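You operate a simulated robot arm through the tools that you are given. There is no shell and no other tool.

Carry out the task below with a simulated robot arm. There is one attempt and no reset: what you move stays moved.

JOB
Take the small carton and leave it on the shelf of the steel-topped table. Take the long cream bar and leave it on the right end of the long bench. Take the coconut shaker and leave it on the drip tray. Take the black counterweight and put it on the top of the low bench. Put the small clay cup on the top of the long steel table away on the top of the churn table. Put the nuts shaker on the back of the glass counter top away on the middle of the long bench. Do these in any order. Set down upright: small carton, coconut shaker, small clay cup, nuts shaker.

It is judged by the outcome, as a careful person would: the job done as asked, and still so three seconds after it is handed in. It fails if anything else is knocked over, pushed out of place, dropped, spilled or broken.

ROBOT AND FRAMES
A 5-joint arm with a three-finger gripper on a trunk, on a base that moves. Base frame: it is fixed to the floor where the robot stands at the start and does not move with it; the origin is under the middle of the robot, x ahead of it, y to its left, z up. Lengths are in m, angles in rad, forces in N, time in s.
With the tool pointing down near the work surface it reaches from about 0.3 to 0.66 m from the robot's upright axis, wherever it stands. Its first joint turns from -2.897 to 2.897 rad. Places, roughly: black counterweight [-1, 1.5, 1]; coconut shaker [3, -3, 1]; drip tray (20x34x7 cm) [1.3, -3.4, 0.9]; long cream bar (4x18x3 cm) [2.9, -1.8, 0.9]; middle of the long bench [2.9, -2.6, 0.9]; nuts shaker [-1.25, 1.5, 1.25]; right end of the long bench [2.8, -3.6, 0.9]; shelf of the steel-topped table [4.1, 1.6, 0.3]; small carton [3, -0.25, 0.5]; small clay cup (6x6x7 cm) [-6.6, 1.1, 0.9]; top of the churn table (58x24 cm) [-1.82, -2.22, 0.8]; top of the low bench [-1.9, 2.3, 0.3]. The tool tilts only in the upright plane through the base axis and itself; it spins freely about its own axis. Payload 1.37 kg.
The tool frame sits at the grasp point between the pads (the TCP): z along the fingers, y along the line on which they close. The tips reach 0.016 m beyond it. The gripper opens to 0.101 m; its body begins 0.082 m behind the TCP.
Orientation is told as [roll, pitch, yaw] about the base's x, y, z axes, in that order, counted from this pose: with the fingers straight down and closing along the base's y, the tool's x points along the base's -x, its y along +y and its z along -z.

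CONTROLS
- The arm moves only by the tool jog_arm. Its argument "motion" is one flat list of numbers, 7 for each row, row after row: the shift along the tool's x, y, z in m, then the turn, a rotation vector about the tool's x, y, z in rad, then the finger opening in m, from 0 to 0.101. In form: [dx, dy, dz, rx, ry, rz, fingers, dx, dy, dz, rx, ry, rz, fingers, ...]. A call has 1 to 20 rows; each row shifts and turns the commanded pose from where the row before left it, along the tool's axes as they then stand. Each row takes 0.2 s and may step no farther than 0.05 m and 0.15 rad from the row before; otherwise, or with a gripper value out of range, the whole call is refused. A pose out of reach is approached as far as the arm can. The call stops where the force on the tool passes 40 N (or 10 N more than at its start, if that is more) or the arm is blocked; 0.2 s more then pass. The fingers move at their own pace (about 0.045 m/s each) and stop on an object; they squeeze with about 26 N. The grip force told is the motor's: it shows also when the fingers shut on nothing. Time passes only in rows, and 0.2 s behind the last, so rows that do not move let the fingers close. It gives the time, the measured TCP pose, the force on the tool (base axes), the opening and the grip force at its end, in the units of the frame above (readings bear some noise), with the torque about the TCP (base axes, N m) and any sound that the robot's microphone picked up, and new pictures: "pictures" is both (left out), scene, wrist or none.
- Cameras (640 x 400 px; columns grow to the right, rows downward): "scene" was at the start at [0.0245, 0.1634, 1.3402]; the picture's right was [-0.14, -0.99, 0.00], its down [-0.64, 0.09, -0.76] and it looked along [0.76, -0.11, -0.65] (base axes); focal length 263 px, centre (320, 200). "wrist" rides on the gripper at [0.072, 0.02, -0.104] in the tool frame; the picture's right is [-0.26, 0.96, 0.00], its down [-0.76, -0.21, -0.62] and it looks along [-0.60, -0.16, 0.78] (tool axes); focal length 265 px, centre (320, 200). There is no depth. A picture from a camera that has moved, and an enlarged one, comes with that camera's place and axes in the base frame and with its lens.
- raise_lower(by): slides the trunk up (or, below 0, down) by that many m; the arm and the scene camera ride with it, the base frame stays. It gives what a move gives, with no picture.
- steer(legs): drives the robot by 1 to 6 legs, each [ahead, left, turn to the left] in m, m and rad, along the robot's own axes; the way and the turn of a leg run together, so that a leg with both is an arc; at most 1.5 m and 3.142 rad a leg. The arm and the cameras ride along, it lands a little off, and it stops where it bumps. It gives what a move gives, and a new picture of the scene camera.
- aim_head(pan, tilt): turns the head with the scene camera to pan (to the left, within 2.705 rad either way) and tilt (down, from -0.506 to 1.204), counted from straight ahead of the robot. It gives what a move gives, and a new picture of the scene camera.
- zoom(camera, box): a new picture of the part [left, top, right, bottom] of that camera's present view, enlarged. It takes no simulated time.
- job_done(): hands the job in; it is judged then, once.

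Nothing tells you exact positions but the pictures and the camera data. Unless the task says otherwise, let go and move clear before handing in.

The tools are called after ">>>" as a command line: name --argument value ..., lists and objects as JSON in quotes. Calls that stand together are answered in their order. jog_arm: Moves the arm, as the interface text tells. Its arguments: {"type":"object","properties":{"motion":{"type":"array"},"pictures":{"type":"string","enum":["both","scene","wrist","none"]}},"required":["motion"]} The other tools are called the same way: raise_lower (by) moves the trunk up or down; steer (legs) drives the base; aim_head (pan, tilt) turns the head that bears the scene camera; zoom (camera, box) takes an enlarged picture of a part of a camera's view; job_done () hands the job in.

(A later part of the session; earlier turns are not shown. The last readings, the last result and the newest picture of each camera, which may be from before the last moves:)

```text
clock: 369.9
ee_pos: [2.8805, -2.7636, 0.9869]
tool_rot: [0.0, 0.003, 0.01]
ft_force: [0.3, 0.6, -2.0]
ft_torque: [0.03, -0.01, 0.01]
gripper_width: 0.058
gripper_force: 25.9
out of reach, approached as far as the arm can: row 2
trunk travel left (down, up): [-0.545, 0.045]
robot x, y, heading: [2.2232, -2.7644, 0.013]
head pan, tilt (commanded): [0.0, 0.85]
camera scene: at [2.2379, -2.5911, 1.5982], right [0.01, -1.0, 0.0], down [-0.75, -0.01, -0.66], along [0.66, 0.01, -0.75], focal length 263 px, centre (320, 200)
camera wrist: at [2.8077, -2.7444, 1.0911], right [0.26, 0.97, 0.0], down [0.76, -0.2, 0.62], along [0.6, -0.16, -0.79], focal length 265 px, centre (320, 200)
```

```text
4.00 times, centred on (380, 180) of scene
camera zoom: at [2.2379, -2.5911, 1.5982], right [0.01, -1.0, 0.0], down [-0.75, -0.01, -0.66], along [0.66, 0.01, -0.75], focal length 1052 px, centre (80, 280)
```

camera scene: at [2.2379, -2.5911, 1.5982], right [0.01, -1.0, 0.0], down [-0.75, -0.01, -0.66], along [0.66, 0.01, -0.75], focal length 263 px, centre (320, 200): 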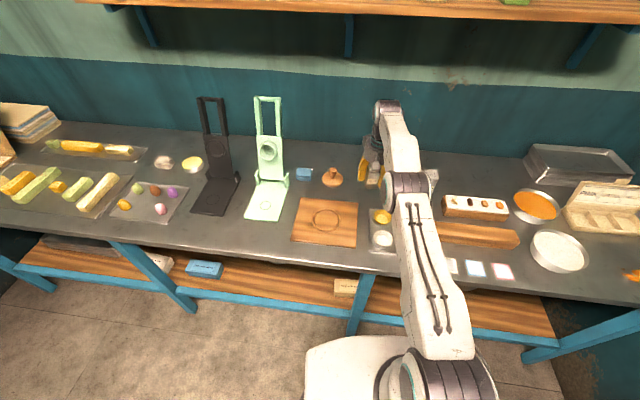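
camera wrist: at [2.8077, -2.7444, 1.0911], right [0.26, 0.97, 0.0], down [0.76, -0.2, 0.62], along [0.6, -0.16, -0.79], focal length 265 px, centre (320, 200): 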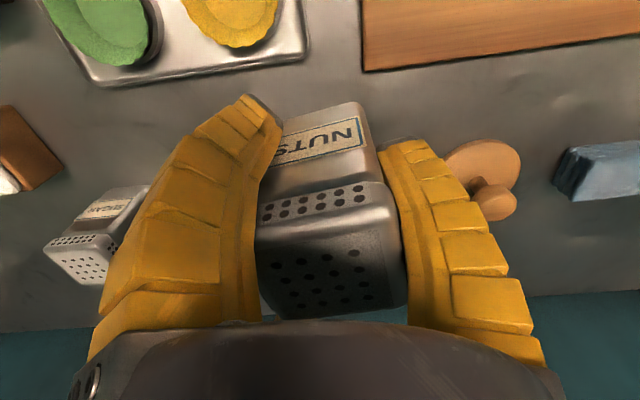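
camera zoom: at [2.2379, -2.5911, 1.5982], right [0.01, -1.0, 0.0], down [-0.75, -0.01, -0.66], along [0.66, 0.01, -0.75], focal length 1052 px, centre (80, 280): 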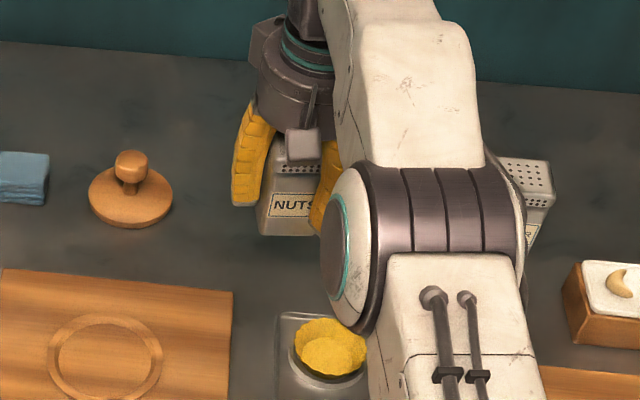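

>>> jog_arm --motion '[0, 0, 0.015, 0, 0, 0, 0.0, 0, 0, 0.01, 0, 0, 0, 0.0, 0, 0, 0.006, 0, 0, 0, 0.0]' --pictures "wrist"

>>> zoom --camera "scene" --box '[320, 130, 440, 230]'

```text
clock: 370.7
ee_pos: [2.8801, -2.7632, 0.955]
tool_rot: [-0.001, 0.003, 0.012]
ft_force: [0.0, 0.7, -1.6]
ft_torque: [0.03, 0.01, 0.01]
gripper_width: 0.0578
gripper_force: 26.5
trunk travel left (down, up): [-0.545, 0.045]
robot x, y, heading: [2.2199, -2.7654, 0.009]
head pan, tilt (commanded): [0.0, 0.85]
camera wrist: at [2.807, -2.7451, 1.0605], right [0.25, 0.97, 0.0], down [0.76, -0.2, 0.62], along [0.6, -0.16, -0.79], focal length 265 px, centre (320, 200)
```

wrist: 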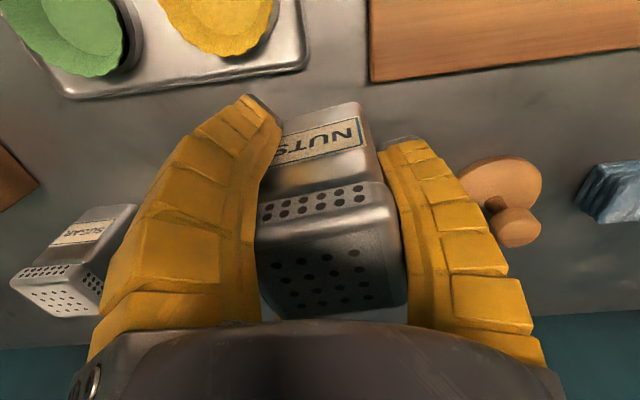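

```text
4.00 times, centred on (380, 180) of scene
camera zoom: at [2.2373, -2.5911, 1.5981], right [0.01, -1.0, 0.0], down [-0.75, -0.01, -0.66], along [0.66, 0.01, -0.75], focal length 1052 px, centre (80, 280)
```

zoom: 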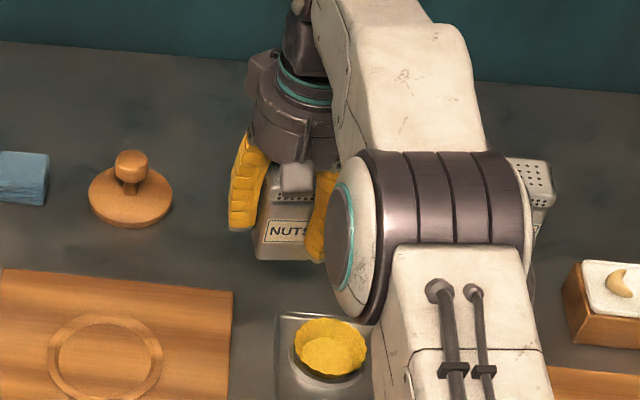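

>>> jog_arm --motion '[0, 0, 0.005, 0, 0, 0, 0.0, 0, 0, 0.005, 0, 0, 0, 0.0, 0, 0, 0.004, 0, 0, 0, 0.0]' --pictures "none"

>>> zoom --camera "wrist" --box '[0, 0, 640, 400]'

```text
clock: 371.5
ee_pos: [2.8794, -2.7638, 0.9408]
tool_rot: [0.0, 0.004, 0.01]
ft_force: [-0.2, 0.5, -2.0]
ft_torque: [-0.02, 0.03, 0.0]
gripper_width: 0.0581
gripper_force: 25.4
trunk travel left (down, up): [-0.545, 0.045]
robot x, y, heading: [2.2178, -2.7654, 0.008]
head pan, tilt (commanded): [0.0, 0.85]
```

```text
1.00 times, centred on (320, 200) of wrist (not enlarged: the box is as wide or as high as the picture)
camera zoom: at [2.807, -2.7447, 1.0458], right [0.25, 0.97, 0.0], down [0.76, -0.2, 0.62], along [0.6, -0.16, -0.79], focal length 265 px, centre (320, 200)
```

zoom: 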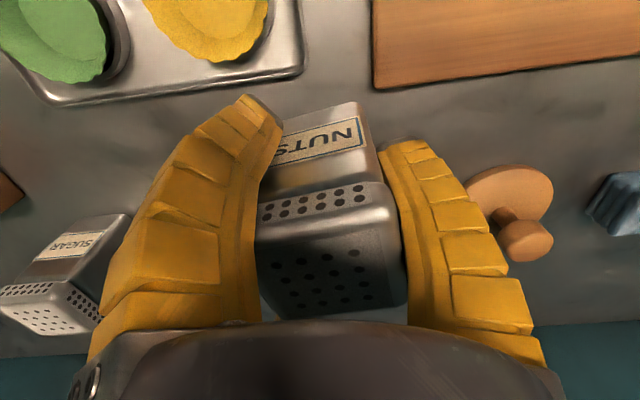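

>>> jog_arm --motion '[0, 0, 0.004, 0, 0, 0, 0.0, 0, 0, 0.004, 0, 0, 0, 0.0, 0, 0, 0.004, 0, 0, 0, 0.0]' --pictures "none"

```text
clock: 372.3
ee_pos: [2.88, -2.7645, 0.9288]
tool_rot: [0.001, 0.003, 0.011]
ft_force: [-0.3, 0.3, -0.7]
ft_torque: [0.05, -0.04, 0.01]
gripper_width: 0.0578
gripper_force: 25.8
trunk travel left (down, up): [-0.545, 0.045]
robot x, y, heading: [2.2189, -2.7642, 0.013]
head pan, tilt (commanded): [0.0, 0.85]
```

>>> jog_arm --motion '[0, 0, 0.003, 0, 0, 0, 0.0, 0, 0, 0.003, 0, 0, 0, 0.0]' --pictures "both"

>>> zoom --camera "scene" --box '[340, 150, 420, 220]'

```text
clock: 372.9
ee_pos: [2.8796, -2.765, 0.9245]
tool_rot: [0.0, 0.003, 0.011]
ft_force: [-0.6, -0.8, -1.9]
ft_torque: [0.04, 0.0, 0.02]
gripper_width: 0.0579
gripper_force: 26.5
trunk travel left (down, up): [-0.545, 0.045]
robot x, y, heading: [2.2207, -2.766, 0.005]
head pan, tilt (commanded): [0.0, 0.85]
camera scene: at [2.2373, -2.5911, 1.5981], right [0.01, -1.0, 0.0], down [-0.75, -0.01, -0.66], along [0.66, 0.01, -0.75], focal length 263 px, centre (320, 200)
camera wrist: at [2.8071, -2.745, 1.0285], right [0.25, 0.97, 0.0], down [0.76, -0.2, 0.62], along [0.6, -0.16, -0.79], focal length 265 px, centre (320, 200)
```

scene: 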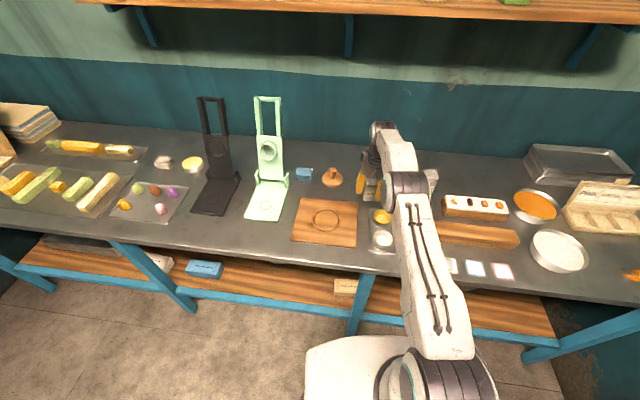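
wrist: 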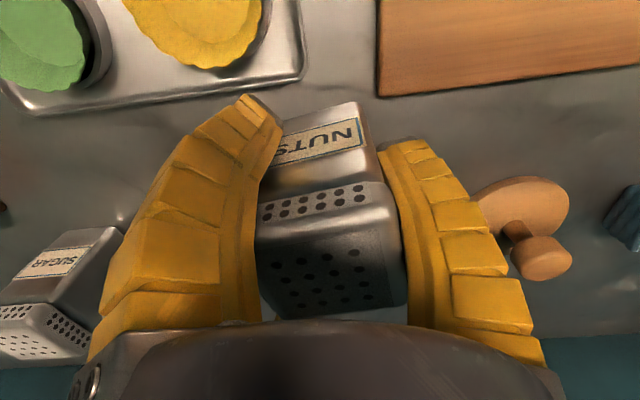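

```text
5.71 times, centred on (380, 185) of scene
camera zoom: at [2.2373, -2.5911, 1.5981], right [0.01, -1.0, 0.0], down [-0.75, -0.01, -0.66], along [0.66, 0.01, -0.75], focal length 1502 px, centre (-23, 286)
```

zoom: 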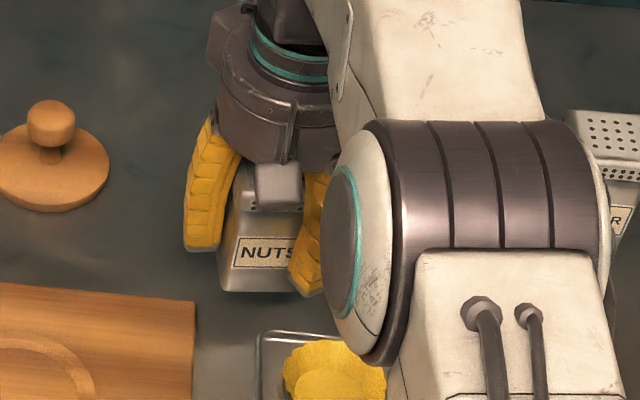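

>>> jog_arm --motion '[0, 0, 0.004, 0, 0, 0, 0.0, 0, 0, 0.004, 0, 0, 0, 0.0]' --pictures "none"

>>> jog_arm --motion '[0, 0, 0.004, 0, 0, 0, 0.0]' --pictures "wrist"

```text
clock: 373.5
ee_pos: [2.88, -2.7649, 0.9161]
tool_rot: [0.001, 0.004, 0.01]
ft_force: [-0.3, -0.7, -1.3]
ft_torque: [0.02, -0.01, -0.02]
gripper_width: 0.0579
gripper_force: 25.7
trunk travel left (down, up): [-0.545, 0.045]
robot x, y, heading: [2.2206, -2.7676, 0.013]
head pan, tilt (commanded): [0.0, 0.85]
```

```text
clock: 373.9
ee_pos: [2.8791, -2.765, 0.9112]
tool_rot: [-0.002, 0.003, 0.01]
ft_force: [0.1, 0.2, -1.8]
ft_torque: [-0.01, -0.02, -0.02]
gripper_width: 0.0579
gripper_force: 25.9
trunk travel left (down, up): [-0.545, 0.045]
robot x, y, heading: [2.2156, -2.7643, 0.011]
head pan, tilt (commanded): [0.0, 0.85]
camera wrist: at [2.8065, -2.7457, 1.0162], right [0.25, 0.97, 0.0], down [0.76, -0.2, 0.62], along [0.6, -0.16, -0.79], focal length 265 px, centre (320, 200)
```

wrist: 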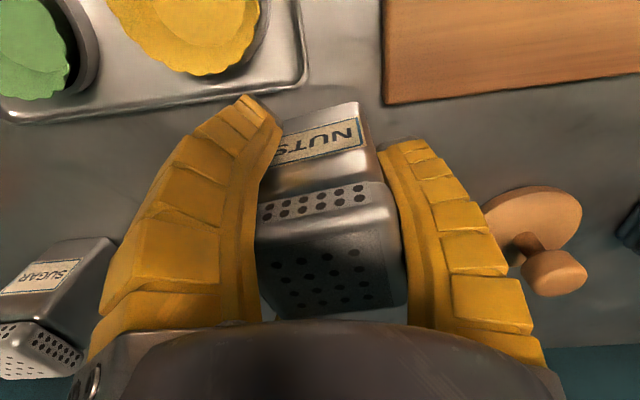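

>>> jog_arm --motion '[0, 0, 0.004, 0, 0, 0, 0.0, 0, 0, 0.004, 0, 0, 0, 0.0]' --pictures "none"

>>> jog_arm --motion '[0, 0, 0.004, 0, 0, 0, 0.0]' --pictures "wrist"

```text
clock: 374.5
ee_pos: [2.88, -2.7645, 0.904]
tool_rot: [-0.002, 0.004, 0.012]
ft_force: [-0.6, -0.5, -1.9]
ft_torque: [0.0, -0.01, 0.0]
gripper_width: 0.0579
gripper_force: 26.2
trunk travel left (down, up): [-0.545, 0.045]
robot x, y, heading: [2.2206, -2.7635, 0.012]
head pan, tilt (commanded): [0.0, 0.85]
```

```text
clock: 374.9
ee_pos: [2.8808, -2.7653, 0.9]
tool_rot: [0.001, 0.004, 0.01]
ft_force: [0.5, 0.6, -2.0]
ft_torque: [-0.02, -0.02, -0.01]
gripper_width: 0.0579
gripper_force: 25.9
trunk travel left (down, up): [-0.545, 0.045]
robot x, y, heading: [2.2204, -2.7679, 0.014]
head pan, tilt (commanded): [0.0, 0.85]
camera wrist: at [2.8075, -2.7457, 1.0041], right [0.25, 0.97, 0.0], down [0.76, -0.2, 0.62], along [0.6, -0.16, -0.79], focal length 265 px, centre (320, 200)
```

wrist: 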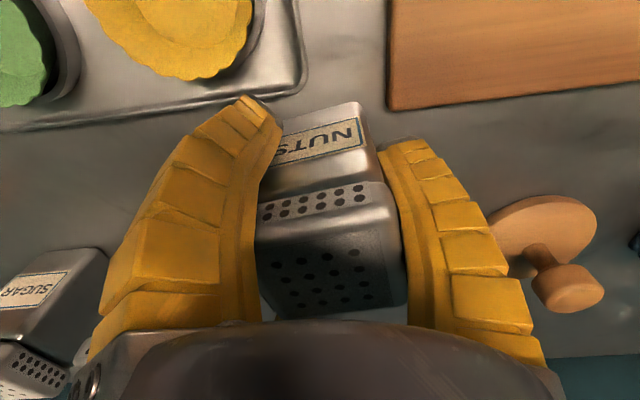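

The bench surface is lower than I assumed, so the spot lies a little farther back. I'll lift, nudge the base 5 cm forward and then lower again clear of the palette.

>>> jog_arm --motion '[0, 0, -0.03, 0, 0, 0, 0.0, 0, 0, -0.03, 0, 0, 0, 0.0]' --pictures "none"

>>> steer --legs '[[0.055, 0, 0]]'

>>> zoom --camera "wrist" --box '[0, 0, 640, 400]'

```text
clock: 375.5
ee_pos: [2.8784, -2.7662, 0.9602]
tool_rot: [0.001, 0.004, 0.01]
ft_force: [0.2, 0.0, -1.6]
ft_torque: [-0.01, 0.02, 0.01]
gripper_width: 0.0579
gripper_force: 25.6
trunk travel left (down, up): [-0.545, 0.045]
robot x, y, heading: [2.2188, -2.765, 0.008]
head pan, tilt (commanded): [0.0, 0.85]
```

```text
clock: 376.4
ee_pos: [2.9345, -2.7637, 0.9588]
tool_rot: [-0.001, 0.003, 0.011]
ft_force: [0.2, 0.2, -0.8]
ft_torque: [0.01, 0.04, 0.01]
gripper_width: 0.0579
gripper_force: 26.5
trunk travel left (down, up): [-0.545, 0.045]
robot x, y, heading: [2.2752, -2.766, 0.013]
head pan, tilt (commanded): [0.0, 0.85]
camera scene: at [2.294, -2.5905, 1.5981], right [0.01, -1.0, 0.0], down [-0.75, -0.01, -0.66], along [0.66, 0.01, -0.75], focal length 263 px, centre (320, 200)
```

scene: 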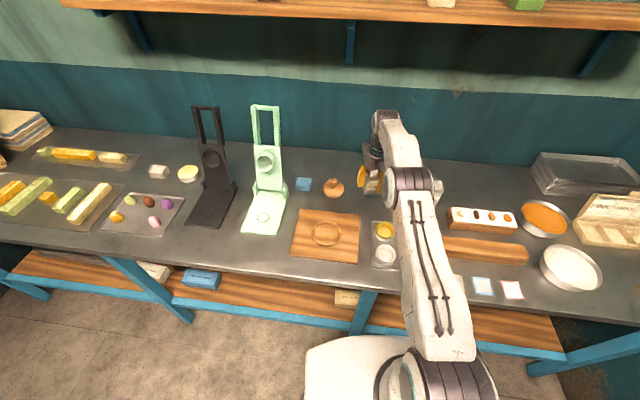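

```text
1.00 times, centred on (320, 200) of wrist (not enlarged: the box is as wide or as high as the picture)
camera zoom: at [2.8625, -2.7448, 1.0632], right [0.25, 0.97, 0.0], down [0.76, -0.2, 0.62], along [0.6, -0.16, -0.79], focal length 265 px, centre (320, 200)
```

zoom: 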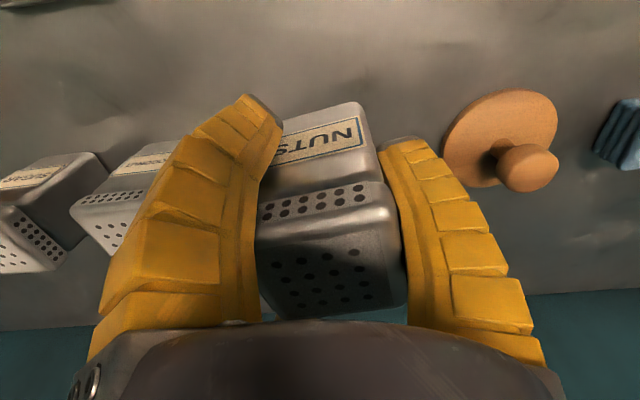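

>>> jog_arm --motion '[0, 0, 0.03, 0, 0, 0, 0.0, 0, 0, 0.02, 0, 0, 0, 0.0, 0, 0, 0.006, 0, 0, 0, 0.0]' --pictures "none"

>>> jog_arm --motion '[0, 0, 0.004, 0, 0, 0, 0.0, 0, 0, 0.003, 0, 0, 0, 0.0]' --pictures "wrist"

```text
clock: 377.2
ee_pos: [2.9329, -2.7637, 0.903]
tool_rot: [0.001, 0.004, 0.01]
ft_force: [0.0, -0.2, -1.5]
ft_torque: [-0.02, -0.03, -0.04]
gripper_width: 0.058
gripper_force: 26.1
trunk travel left (down, up): [-0.545, 0.045]
robot x, y, heading: [2.2763, -2.7628, 0.008]
head pan, tilt (commanded): [0.0, 0.85]
```

```text
clock: 377.8
ee_pos: [2.9335, -2.7634, 0.8987]
tool_rot: [-0.001, 0.001, 0.011]
ft_force: [0.1, 0.0, -0.9]
ft_torque: [-0.02, -0.02, -0.02]
gripper_width: 0.0581
gripper_force: 26.3
trunk travel left (down, up): [-0.545, 0.045]
robot x, y, heading: [2.2733, -2.7668, 0.009]
head pan, tilt (commanded): [0.0, 0.85]
camera wrist: at [2.861, -2.7448, 1.0016], right [0.25, 0.97, 0.0], down [0.76, -0.2, 0.62], along [0.6, -0.16, -0.79], focal length 265 px, centre (320, 200)
```

wrist: 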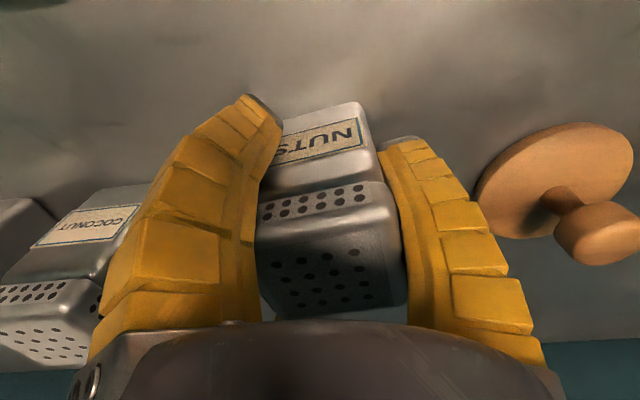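

>>> jog_arm --motion '[0, 0, 0.004, 0, 0, 0, 0.0]' --pictures "none"

```text
clock: 378.2
ee_pos: [2.9336, -2.7647, 0.8974]
tool_rot: [0.0, -0.004, 0.01]
ft_force: [-1.6, 1.0, 18.6]
ft_torque: [-0.4, 0.29, -0.03]
gripper_width: 0.0579
gripper_force: 25.6
trunk travel left (down, up): [-0.545, 0.045]
robot x, y, heading: [2.2769, -2.766, 0.013]
head pan, tilt (commanded): [0.0, 0.85]
```

Contact. Releasing gently.

>>> jog_arm --motion '[0, 0, -0.003, 0, 0, 0, 0.0, 0, 0, 0, 0, 0, 0, 0.065, 0, 0, 0, 0, 0, 0, 0.075, 0, 0, 0, 0, 0, 0, 0.085, 0, 0, 0, 0, 0, 0, 0.085]' --pictures "wrist"

>>> zoom --camera "scene" --box '[330, 140, 440, 220]'

```text
clock: 379.4
ee_pos: [2.9324, -2.7658, 0.8949]
tool_rot: [0.0, 0.002, 0.011]
ft_force: [-0.5, -0.1, -0.2]
ft_torque: [0.02, -0.02, 0.04]
gripper_width: 0.0869
gripper_force: 0.9
trunk travel left (down, up): [-0.545, 0.045]
robot x, y, heading: [2.277, -2.7652, 0.015]
head pan, tilt (commanded): [0.0, 0.85]
camera wrist: at [2.8606, -2.7451, 0.9997], right [0.25, 0.97, 0.0], down [0.76, -0.2, 0.62], along [0.6, -0.16, -0.79], focal length 265 px, centre (320, 200)
```

wrist: 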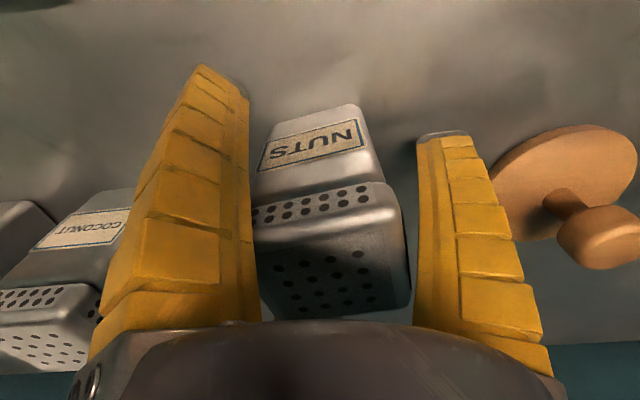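

```text
5.00 times, centred on (385, 180) of scene
camera zoom: at [2.2922, -2.5906, 1.5981], right [0.01, -1.0, 0.0], down [-0.75, -0.01, -0.66], along [0.66, 0.01, -0.75], focal length 1314 px, centre (-5, 300)
```

zoom: 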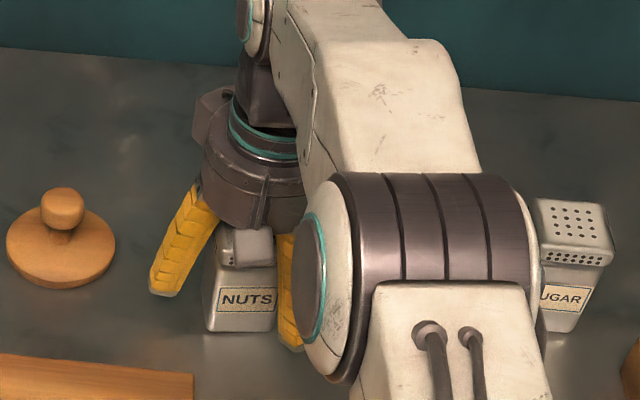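

>>> jog_arm --motion '[0, 0, 0, 0, 0, 0, 0.1, 0, 0, 0, 0, 0, 0, 0.1, 0, 0, -0.02, 0, 0, 0, 0.1, 0, 0, -0.04, 0, 0, 0, 0.1, 0, 0, -0.05, 0, 0, 0, 0.1]' --pictures "both"

>>> zoom --camera "scene" --box '[330, 120, 470, 220]'

```text
clock: 380.6
ee_pos: [2.9312, -2.7626, 1.0062]
tool_rot: [0.0, 0.002, 0.011]
ft_force: [-0.2, 0.2, -0.5]
ft_torque: [0.0, -0.03, 0.0]
gripper_width: 0.1001
gripper_force: 0.0
trunk travel left (down, up): [-0.545, 0.045]
robot x, y, heading: [2.2761, -2.769, 0.011]
head pan, tilt (commanded): [0.0, 0.85]
camera scene: at [2.2913, -2.5904, 1.5981], right [0.01, -1.0, 0.0], down [-0.75, -0.01, -0.66], along [0.66, 0.01, -0.75], focal length 263 px, centre (320, 200)
camera wrist: at [2.8583, -2.7431, 1.1104], right [0.25, 0.97, 0.0], down [0.76, -0.2, 0.62], along [0.6, -0.16, -0.79], focal length 265 px, centre (320, 200)
```

scene: 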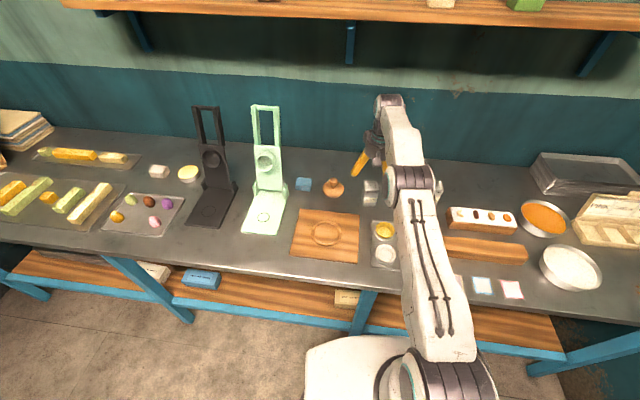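
wrist: 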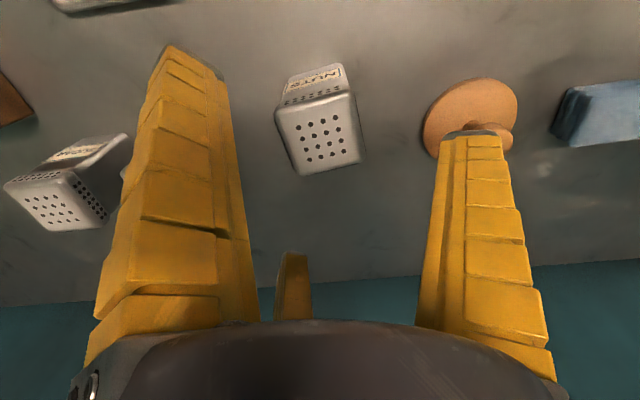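

```text
4.00 times, centred on (400, 170) of scene
camera zoom: at [2.2913, -2.5904, 1.5981], right [0.01, -1.0, 0.0], down [-0.75, -0.01, -0.66], along [0.66, 0.01, -0.75], focal length 1052 px, centre (0, 320)
```

zoom: 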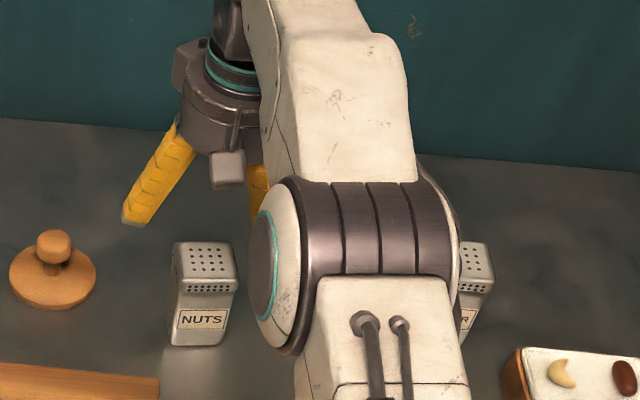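

NUTS stands upright in the middle of the bench. Now the COCONUT shaker next to it; moving over it to inspect.

>>> jog_arm --motion '[0, 0, -0.03, 0, 0, 0, 0.1, 0, -0.04, 0, 0, 0, 0, 0.1, 0, -0.04, 0, 0, 0, 0, 0.1, 0, -0.04, 0, 0, 0, 0, 0.1]' --pictures "both"

>>> zoom --camera "wrist" --box '[160, 20, 480, 220]'

```text
clock: 381.6
ee_pos: [2.9139, -2.8824, 1.0306]
tool_rot: [0.002, 0.003, 0.011]
ft_force: [-0.7, -0.6, 0.3]
ft_torque: [-0.02, -0.03, -0.01]
gripper_width: 0.0999
gripper_force: 0.0
out of reach, approached as far as the arm can: row 1, 3, 4
trunk travel left (down, up): [-0.545, 0.045]
robot x, y, heading: [2.2764, -2.7638, 0.01]
head pan, tilt (commanded): [0.0, 0.85]
camera scene: at [2.2921, -2.5913, 1.5983], right [0.01, -1.0, 0.0], down [-0.75, -0.01, -0.66], along [0.66, 0.01, -0.75], focal length 263 px, centre (320, 200)
camera wrist: at [2.8436, -2.8626, 1.135], right [0.25, 0.97, 0.0], down [0.76, -0.2, 0.62], along [0.6, -0.16, -0.79], focal length 265 px, centre (320, 200)
```

scene: 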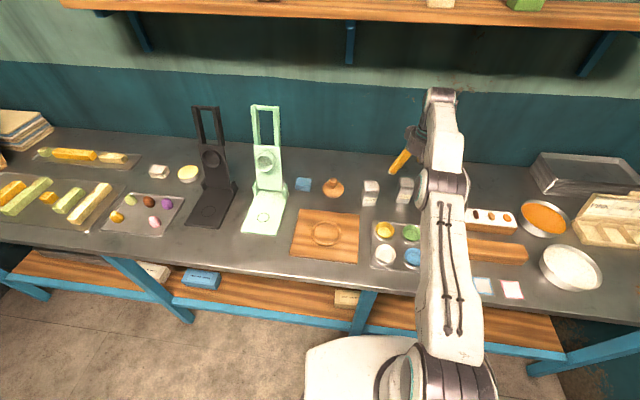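
wrist: 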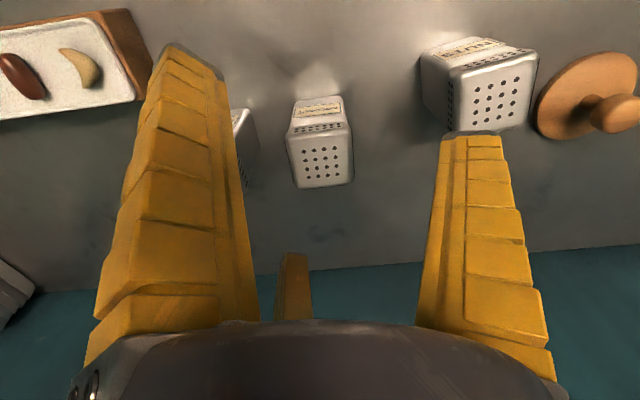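

```text
2.00 times, centred on (320, 120) of wrist
camera zoom: at [2.8436, -2.8626, 1.135], right [0.25, 0.97, 0.0], down [0.76, -0.2, 0.62], along [0.6, -0.16, -0.79], focal length 531 px, centre (320, 360)
```

zoom: 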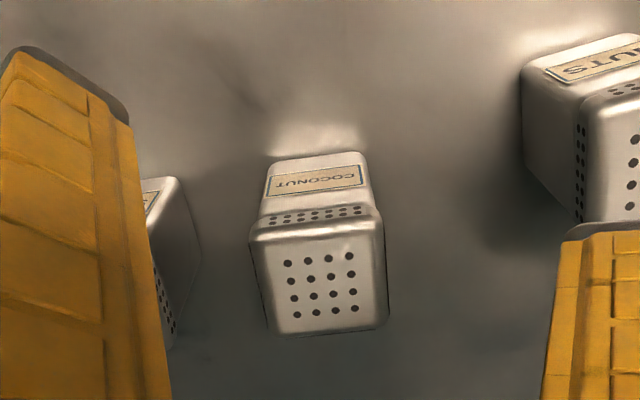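

COCONUT is at about (2.95, −2.893), close to SUGAR on its −y side. I'll shift the base to be squarely in front of it.

>>> steer --legs '[[0.03, -0.13, 0]]'

>>> jog_arm --motion '[-0.002, 0.04, 0, 0, 0, 0, 0.1, -0.002, 0.04, 0, 0, 0, 0, 0.1, 0, 0.03, 0, 0, 0, 0, 0.1]' --pictures "both"

>>> zoom --camera "wrist" --box '[160, 20, 480, 220]'

```text
clock: 382.9
ee_pos: [2.9474, -3.0095, 1.0314]
tool_rot: [0.003, 0.004, 0.01]
ft_force: [0.3, -0.7, -0.8]
ft_torque: [0.07, 0.01, 0.01]
gripper_width: 0.1
gripper_force: 0.1
trunk travel left (down, up): [-0.545, 0.045]
robot x, y, heading: [2.311, -2.8939, 0.011]
head pan, tilt (commanded): [0.0, 0.85]
camera scene: at [2.3238, -2.7188, 1.5983], right [0.01, -1.0, 0.0], down [-0.75, -0.01, -0.66], along [0.66, 0.01, -0.75], focal length 263 px, centre (320, 200)
```

scene: 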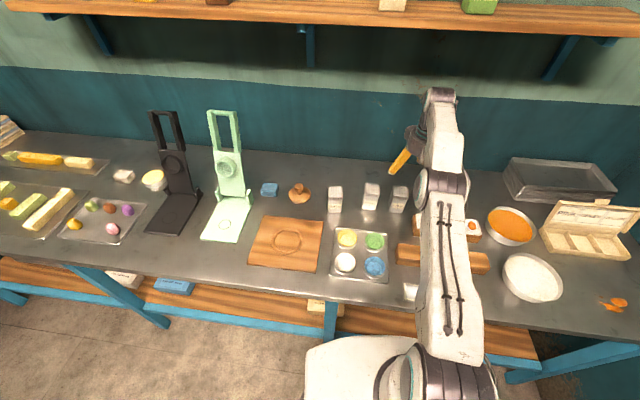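

```text
clock: 383.7
ee_pos: [2.9559, -2.8955, 1.0311]
tool_rot: [-0.002, 0.004, 0.012]
ft_force: [0.2, -1.3, -0.6]
ft_torque: [0.0, 0.01, -0.03]
gripper_width: 0.0999
gripper_force: 0.0
out of reach, approached as far as the arm can: row 2
trunk travel left (down, up): [-0.545, 0.045]
robot x, y, heading: [2.3079, -2.8915, 0.012]
head pan, tilt (commanded): [0.0, 0.85]
camera scene: at [2.3234, -2.717, 1.5981], right [0.01, -1.0, 0.0], down [-0.75, -0.01, -0.66], along [0.66, 0.01, -0.75], focal length 263 px, centre (320, 200)
camera wrist: at [2.8834, -2.8761, 1.1359], right [0.25, 0.97, 0.0], down [0.76, -0.2, 0.62], along [0.6, -0.16, -0.79], focal length 265 px, centre (320, 200)
```

scene: 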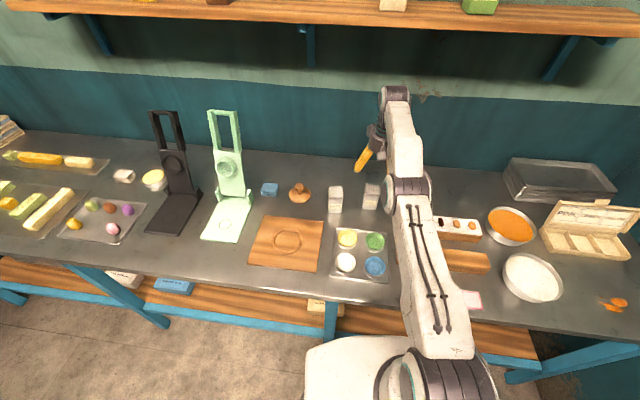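
wrist: 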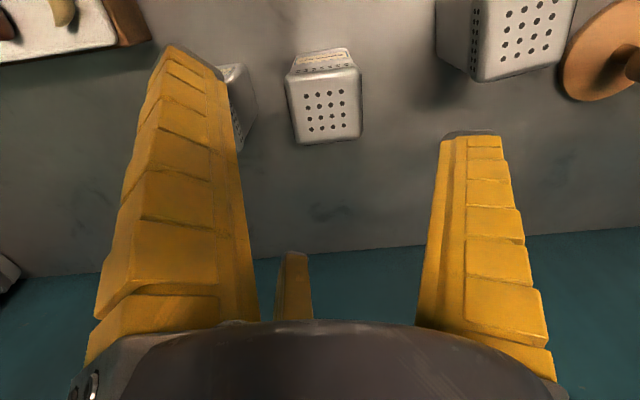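

```text
2.00 times, centred on (320, 120) of wrist
camera zoom: at [2.8834, -2.8761, 1.1359], right [0.25, 0.97, 0.0], down [0.76, -0.2, 0.62], along [0.6, -0.16, -0.79], focal length 531 px, centre (320, 360)
```

zoom: 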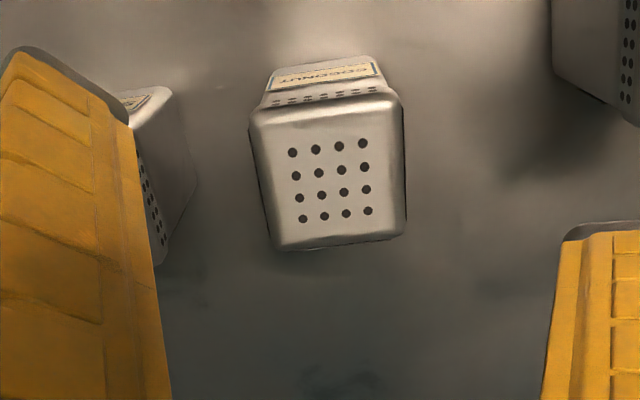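

>>> jog_arm --motion '[0.009, 0.0065, 0.02, 0, 0, 0, 0.1, 0, 0, 0.03, 0, 0, 0, 0.1]' --pictures "wrist"

```text
clock: 384.3
ee_pos: [2.9639, -2.8903, 0.9831]
tool_rot: [0.0, 0.008, 0.013]
ft_force: [0.1, 1.0, 0.6]
ft_torque: [0.02, 0.02, 0.0]
gripper_width: 0.1
gripper_force: 0.2
out of reach, approached as far as the arm can: row 1, 2
trunk travel left (down, up): [-0.545, 0.045]
robot x, y, heading: [2.3079, -2.894, 0.012]
head pan, tilt (commanded): [0.0, 0.85]
camera wrist: at [2.8913, -2.8698, 1.0879], right [0.25, 0.97, 0.0], down [0.76, -0.2, 0.62], along [0.59, -0.16, -0.79], focal length 265 px, centre (320, 200)
```

wrist: 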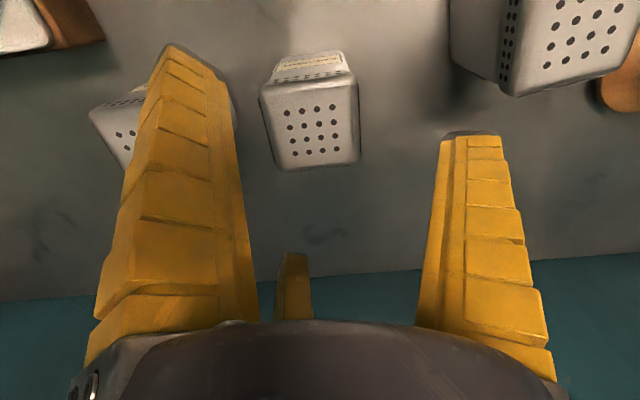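

>>> jog_arm --motion '[0.016, 0, 0, 0, 0, 0, 0.1]' --pictures "wrist"

```text
clock: 384.7
ee_pos: [2.9642, -2.8895, 0.9844]
tool_rot: [0.001, 0.005, 0.012]
ft_force: [-0.2, -0.1, 0.5]
ft_torque: [-0.01, -0.02, 0.01]
gripper_width: 0.0998
gripper_force: 0.0
out of reach, approached as far as the arm can: row 1
trunk travel left (down, up): [-0.545, 0.045]
robot x, y, heading: [2.305, -2.8932, 0.016]
head pan, tilt (commanded): [0.0, 0.85]
camera wrist: at [2.8912, -2.8703, 1.0889], right [0.25, 0.97, 0.0], down [0.76, -0.2, 0.62], along [0.6, -0.16, -0.79], focal length 265 px, centre (320, 200)
```

wrist: 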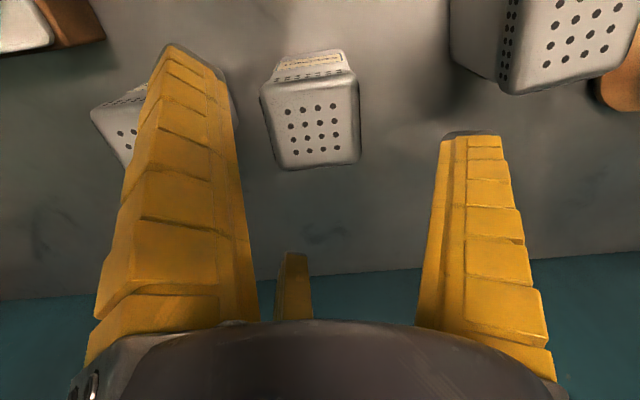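

>>> jog_arm --motion '[0.03, 0, 0, 0, 0, 0, 0.1]' --pictures "none"

```text
clock: 385.1
ee_pos: [2.9638, -2.89, 0.9843]
tool_rot: [0.0, 0.004, 0.012]
ft_force: [0.9, 0.2, 0.3]
ft_torque: [0.01, 0.0, -0.03]
gripper_width: 0.0998
gripper_force: 0.0
out of reach, approached as far as the arm can: row 1
trunk travel left (down, up): [-0.545, 0.045]
robot x, y, heading: [2.3037, -2.8914, 0.017]
head pan, tilt (commanded): [0.0, 0.85]
```

>>> jog_arm --motion '[0.02, 0, -0.03, 0, 0, 0, 0.1, 0.03, 0, 0, 0, 0, 0, 0.1]' --pictures "none"

```text
clock: 385.7
ee_pos: [2.9568, -2.89, 1.0226]
tool_rot: [0.002, 0.007, 0.012]
ft_force: [-0.4, -0.3, 0.1]
ft_torque: [0.04, -0.03, 0.0]
gripper_width: 0.1001
gripper_force: 0.0
out of reach, approached as far as the arm can: row 1, 2
trunk travel left (down, up): [-0.545, 0.045]
robot x, y, heading: [2.3092, -2.8919, 0.013]
head pan, tilt (commanded): [0.0, 0.85]
```

The arm seems stuck at full stretch. I'll tilt the tool slightly outward while retracting to break out of the stretched pose, then straighten.

>>> jog_arm --motion '[0.02, 0, -0.01, 0, -0.1, 0, 0.1, 0.03, 0, 0, 0, 0, 0, 0.1]' --pictures "none"

```text
clock: 386.3
ee_pos: [2.9663, -2.8915, 1.0393]
tool_rot: [0.0, -0.045, 0.013]
ft_force: [0.5, 0.5, -0.8]
ft_torque: [0.02, -0.02, 0.02]
gripper_width: 0.0997
gripper_force: 0.0
out of reach, approached as far as the arm can: row 1, 2
trunk travel left (down, up): [-0.545, 0.045]
robot x, y, heading: [2.308, -2.889, 0.013]
head pan, tilt (commanded): [0.0, 0.85]
```

>>> jog_arm --motion '[0.05, 0, 0, 0, 0, 0, 0.1, 0.05, 0, 0, 0, 0, 0, 0.1]' --pictures "none"

```text
clock: 386.9
ee_pos: [2.9666, -2.8912, 1.0391]
tool_rot: [-0.002, -0.045, 0.012]
ft_force: [-0.6, 0.2, 0.1]
ft_torque: [0.01, 0.01, -0.01]
gripper_width: 0.0999
gripper_force: 0.1
out of reach, approached as far as the arm can: row 1, 2
trunk travel left (down, up): [-0.545, 0.045]
robot x, y, heading: [2.3078, -2.8956, 0.015]
head pan, tilt (commanded): [0.0, 0.85]
```

>>> steer --legs '[[-0.16, 0, 0]]'

>>> jog_arm --motion '[0.03, 0, 0.03, 0, 0, 0, 0.1]' --pictures "none"

```text
clock: 388.3
ee_pos: [2.8038, -2.8936, 1.0398]
tool_rot: [-0.001, -0.045, 0.01]
ft_force: [-0.4, -0.5, -0.2]
ft_torque: [0.0, -0.03, -0.04]
gripper_width: 0.0998
gripper_force: 0.1
trunk travel left (down, up): [-0.545, 0.045]
robot x, y, heading: [2.1485, -2.8941, 0.011]
head pan, tilt (commanded): [0.0, 0.85]
camera scene: at [2.161, -2.7195, 1.5982], right [0.01, -1.0, 0.0], down [-0.75, -0.01, -0.66], along [0.66, 0.01, -0.75], focal length 263 px, centre (320, 200)
```

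scene: 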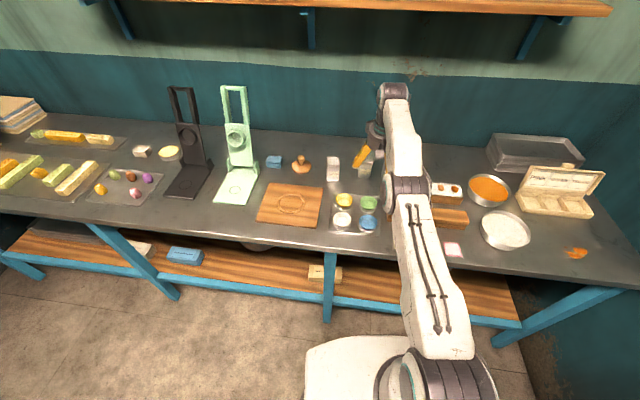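

```text
clock: 388.7
ee_pos: [2.8057, -2.8934, 1.0332]
tool_rot: [0.0, -0.044, 0.011]
ft_force: [0.8, -0.4, 0.0]
ft_torque: [0.0, 0.0, -0.01]
gripper_width: 0.0997
gripper_force: 0.0
out of reach, approached as far as the arm can: row 1
trunk travel left (down, up): [-0.545, 0.045]
robot x, y, heading: [2.1419, -2.8984, 0.012]
head pan, tilt (commanded): [0.0, 0.85]
```

>>> jog_arm --motion '[0, 0, 0.04, 0, 0, 0, 0.1]' --pictures "none"

```text
clock: 389.1
ee_pos: [2.8131, -2.8946, 0.9934]
tool_rot: [0.0, -0.042, 0.011]
ft_force: [0.6, 0.6, -0.2]
ft_torque: [0.0, 0.02, -0.01]
gripper_width: 0.1001
gripper_force: 0.1
out of reach, approached as far as the arm can: row 1
trunk travel left (down, up): [-0.545, 0.045]
robot x, y, heading: [2.1427, -2.895, 0.012]
head pan, tilt (commanded): [0.0, 0.85]
```

>>> jog_arm --motion '[0.05, 0, 0, 0, 0, 0, 0.1, 0.05, 0, 0, 0, 0, 0, 0.1, 0.05, 0, 0, 0, 0, 0, 0.1, 0.05, 0, 0, 0, 0, 0, 0.1]' --pictures "scene"

```text
clock: 390.1
ee_pos: [2.8123, -2.8952, 0.9937]
tool_rot: [0.001, -0.043, 0.01]
ft_force: [0.0, -0.2, 1.0]
ft_torque: [0.0, -0.02, 0.0]
gripper_width: 0.0999
gripper_force: 0.1
out of reach, approached as far as the arm can: row 1, 2, 3, 4
trunk travel left (down, up): [-0.545, 0.045]
robot x, y, heading: [2.1469, -2.8977, 0.013]
head pan, tilt (commanded): [0.0, 0.85]
camera scene: at [2.1624, -2.7195, 1.5981], right [0.01, -1.0, 0.0], down [-0.75, -0.01, -0.66], along [0.66, 0.01, -0.75], focal length 263 px, centre (320, 200)
```

scene: 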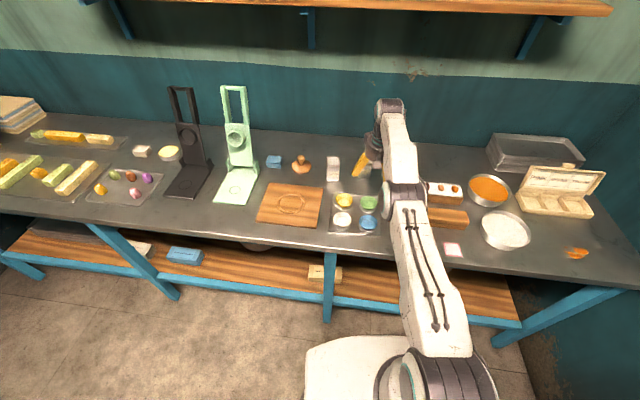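

The arm is locked at full stretch. I'll back the base into open floor so I can swing the arm down to bend the elbow.

>>> steer --legs '[[-0.5, 0.3, 0]]'

>>> jog_arm --motion '[0, 0, 0.05, 0, 0, 0, 0.1, 0, 0, 0.05, 0, 0, 0, 0.1, 0, 0, 0.05, 0, 0, 0, 0.1, 0, 0, 0.05, 0, 0, 0, 0.1]' --pictures "scene"

```text
clock: 393.4
ee_pos: [2.3152, -2.6081, 0.9941]
tool_rot: [-0.002, -0.045, -0.001]
ft_force: [0.4, 0.6, -0.6]
ft_torque: [0.0, 0.01, -0.02]
gripper_width: 0.1
gripper_force: 0.1
trunk travel left (down, up): [-0.545, 0.045]
robot x, y, heading: [1.6526, -2.6042, 0.002]
head pan, tilt (commanded): [0.0, 0.85]
camera scene: at [1.6684, -2.4248, 1.5981], right [0.0, -1.0, 0.0], down [-0.75, 0.0, -0.66], along [0.66, 0.0, -0.75], focal length 263 px, centre (320, 200)
```

scene: 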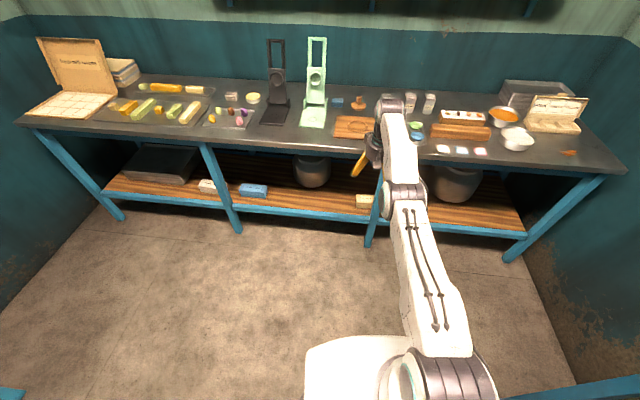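

```text
clock: 394.4
ee_pos: [2.3119, -2.6069, 0.7955]
tool_rot: [0.002, -0.046, -0.001]
ft_force: [-0.4, 0.0, 1.0]
ft_torque: [0.01, 0.0, 0.01]
gripper_width: 0.0997
gripper_force: 0.1
out of reach, approached as far as the arm can: row 1, 3, 4
trunk travel left (down, up): [-0.545, 0.045]
robot x, y, heading: [1.6513, -2.5985, 0.001]
head pan, tilt (commanded): [0.0, 0.85]
camera scene: at [1.6685, -2.425, 1.5982], right [0.0, -1.0, 0.0], down [-0.75, 0.0, -0.66], along [0.66, 0.0, -0.75], focal length 263 px, centre (320, 200)
```

scene: 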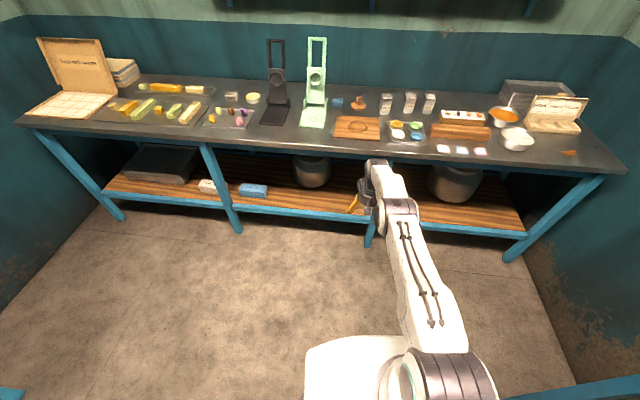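

>>> jog_arm --motion '[0.05, 0, 0, 0, 0, 0, 0.1, 0.05, 0, 0, 0, 0, 0, 0.1, 0.05, 0, 0, 0, 0, 0, 0.1]' --pictures "none"

```text
clock: 395.2
ee_pos: [2.1637, -2.6071, 0.7895]
tool_rot: [0.0, -0.049, -0.002]
ft_force: [-0.3, 0.8, -1.2]
ft_torque: [-0.02, -0.04, 0.0]
gripper_width: 0.1001
gripper_force: 0.0
trunk travel left (down, up): [-0.545, 0.045]
robot x, y, heading: [1.6498, -2.6037, -0.002]
head pan, tilt (commanded): [0.0, 0.85]
```

Unlocked. Restoring the tool to vertical and raising again, then I'll re-approach the coconut shaker, keeping within reach limits.

>>> jog_arm --motion '[0, 0, 0, 0, 0.048, 0, 0.1, 0, 0, -0.05, 0, 0, 0, 0.1, 0, 0, -0.05, 0, 0, 0, 0.1, 0, 0, -0.05, 0, 0, 0, 0.1, 0, 0, -0.05, 0, 0, 0, 0.1]' --pictures "none"

>>> raise_lower --by 0.042

>>> steer --legs '[[0.5, -0.285, 0]]'

```text
clock: 396.4
ee_pos: [2.1603, -2.6101, 0.9896]
tool_rot: [0.0, 0.004, -0.002]
ft_force: [0.2, 0.3, -0.1]
ft_torque: [0.05, 0.01, -0.01]
gripper_width: 0.0998
gripper_force: 0.1
trunk travel left (down, up): [-0.545, 0.045]
robot x, y, heading: [1.6512, -2.5999, -0.001]
head pan, tilt (commanded): [0.0, 0.85]
```

```text
clock: 397.3
ee_pos: [2.1621, -2.6078, 1.0313]
tool_rot: [0.001, 0.004, 0.0]
ft_force: [-0.2, -0.5, -0.1]
ft_torque: [0.01, 0.01, -0.01]
gripper_width: 0.0999
gripper_force: 0.2
trunk travel left (down, up): [-0.587, 0.003]
robot x, y, heading: [1.6488, -2.6019, 0.005]
head pan, tilt (commanded): [0.0, 0.85]
```

```text
clock: 400.5
ee_pos: [2.651, -2.8979, 1.0307]
tool_rot: [0.0, 0.005, -0.005]
ft_force: [-0.2, 0.4, 0.3]
ft_torque: [0.01, 0.02, -0.02]
gripper_width: 0.1
gripper_force: 0.1
trunk travel left (down, up): [-0.587, 0.003]
robot x, y, heading: [2.1367, -2.8873, -0.004]
head pan, tilt (commanded): [0.0, 0.85]
camera scene: at [2.1599, -2.7129, 1.6402], right [0.0, -1.0, 0.0], down [-0.75, 0.0, -0.66], along [0.66, 0.0, -0.75], focal length 263 px, centre (320, 200)
```

scene: 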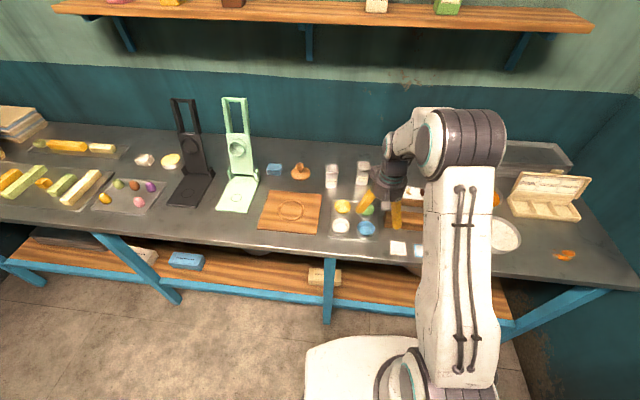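

>>> steer --legs '[[0.175, 0, 0]]'

>>> zoom --camera "wrist" --box '[0, 0, 640, 400]'

```text
clock: 402.0
ee_pos: [2.8269, -2.8971, 1.0301]
tool_rot: [0.001, 0.006, -0.004]
ft_force: [0.3, 1.1, 0.1]
ft_torque: [-0.02, 0.05, 0.01]
gripper_width: 0.0999
gripper_force: 0.1
trunk travel left (down, up): [-0.587, 0.003]
robot x, y, heading: [2.3168, -2.8868, -0.002]
head pan, tilt (commanded): [0.0, 0.85]
camera scene: at [2.3353, -2.713, 1.6401], right [0.0, -1.0, 0.0], down [-0.75, 0.0, -0.66], along [0.66, 0.0, -0.75], focal length 263 px, centre (320, 200)
```

scene: 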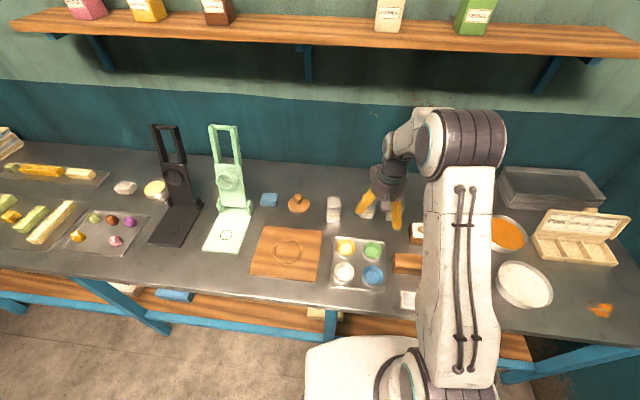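

```text
1.00 times, centred on (320, 200) of wrist (not enlarged: the box is as wide or as high as the picture)
camera zoom: at [2.7548, -2.8772, 1.1353], right [0.27, 0.96, 0.0], down [0.76, -0.21, 0.62], along [0.59, -0.17, -0.79], focal length 265 px, centre (320, 200)
```

zoom: 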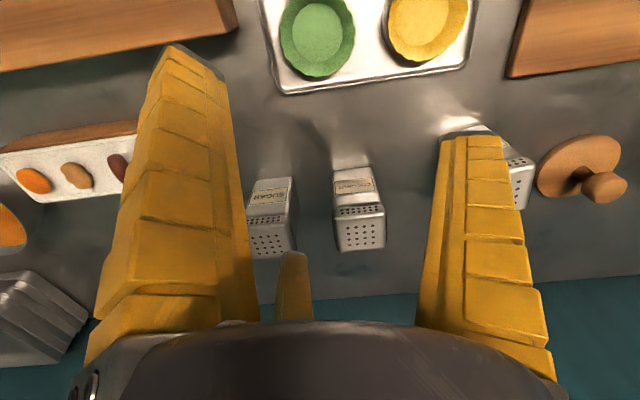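

>>> jog_arm --motion '[-0.0397, 0.0027, 0, 0, 0, 0, 0.1, -0.0397, 0.0027, 0, 0, 0, 0, 0.1, -0.0397, 0.0027, 0, 0, 0, 0, 0.1]' --pictures "wrist"

```text
clock: 402.8
ee_pos: [2.9461, -2.8891, 1.0276]
tool_rot: [0.001, 0.009, -0.003]
ft_force: [-0.1, 0.2, -0.4]
ft_torque: [0.0, 0.05, 0.01]
gripper_width: 0.1001
gripper_force: 0.0
trunk travel left (down, up): [-0.587, 0.003]
robot x, y, heading: [2.3193, -2.8859, -0.001]
head pan, tilt (commanded): [0.0, 0.85]
camera wrist: at [2.8746, -2.869, 1.1326], right [0.27, 0.96, 0.0], down [0.76, -0.21, 0.61], along [0.59, -0.17, -0.79], focal length 265 px, centre (320, 200)
```

wrist: 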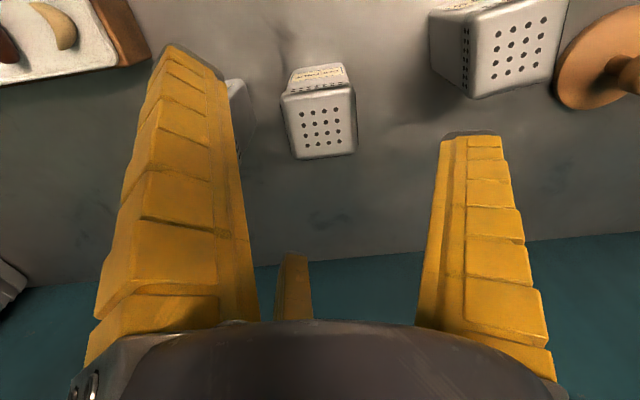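

Well aligned with COCONUT and clear of SUGAR. Descending.

>>> jog_arm --motion '[0, 0, 0.035, 0, 0, 0.05, 0.1, 0, 0, 0.035, 0, 0, 0, 0.1]' --pictures "wrist"

```text
clock: 403.4
ee_pos: [2.9455, -2.8904, 0.9585]
tool_rot: [0.0, 0.007, -0.054]
ft_force: [-0.4, -0.2, -0.6]
ft_torque: [0.02, 0.01, -0.04]
gripper_width: 0.0999
gripper_force: 0.0
trunk travel left (down, up): [-0.587, 0.003]
robot x, y, heading: [2.3162, -2.8891, -0.003]
head pan, tilt (commanded): [0.0, 0.85]
camera wrist: at [2.8742, -2.867, 1.0633], right [0.32, 0.95, 0.0], down [0.75, -0.25, 0.62], along [0.58, -0.2, -0.79], focal length 265 px, centre (320, 200)
```

wrist: 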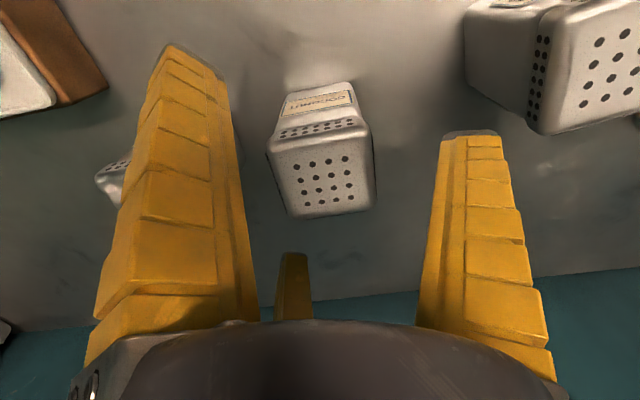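

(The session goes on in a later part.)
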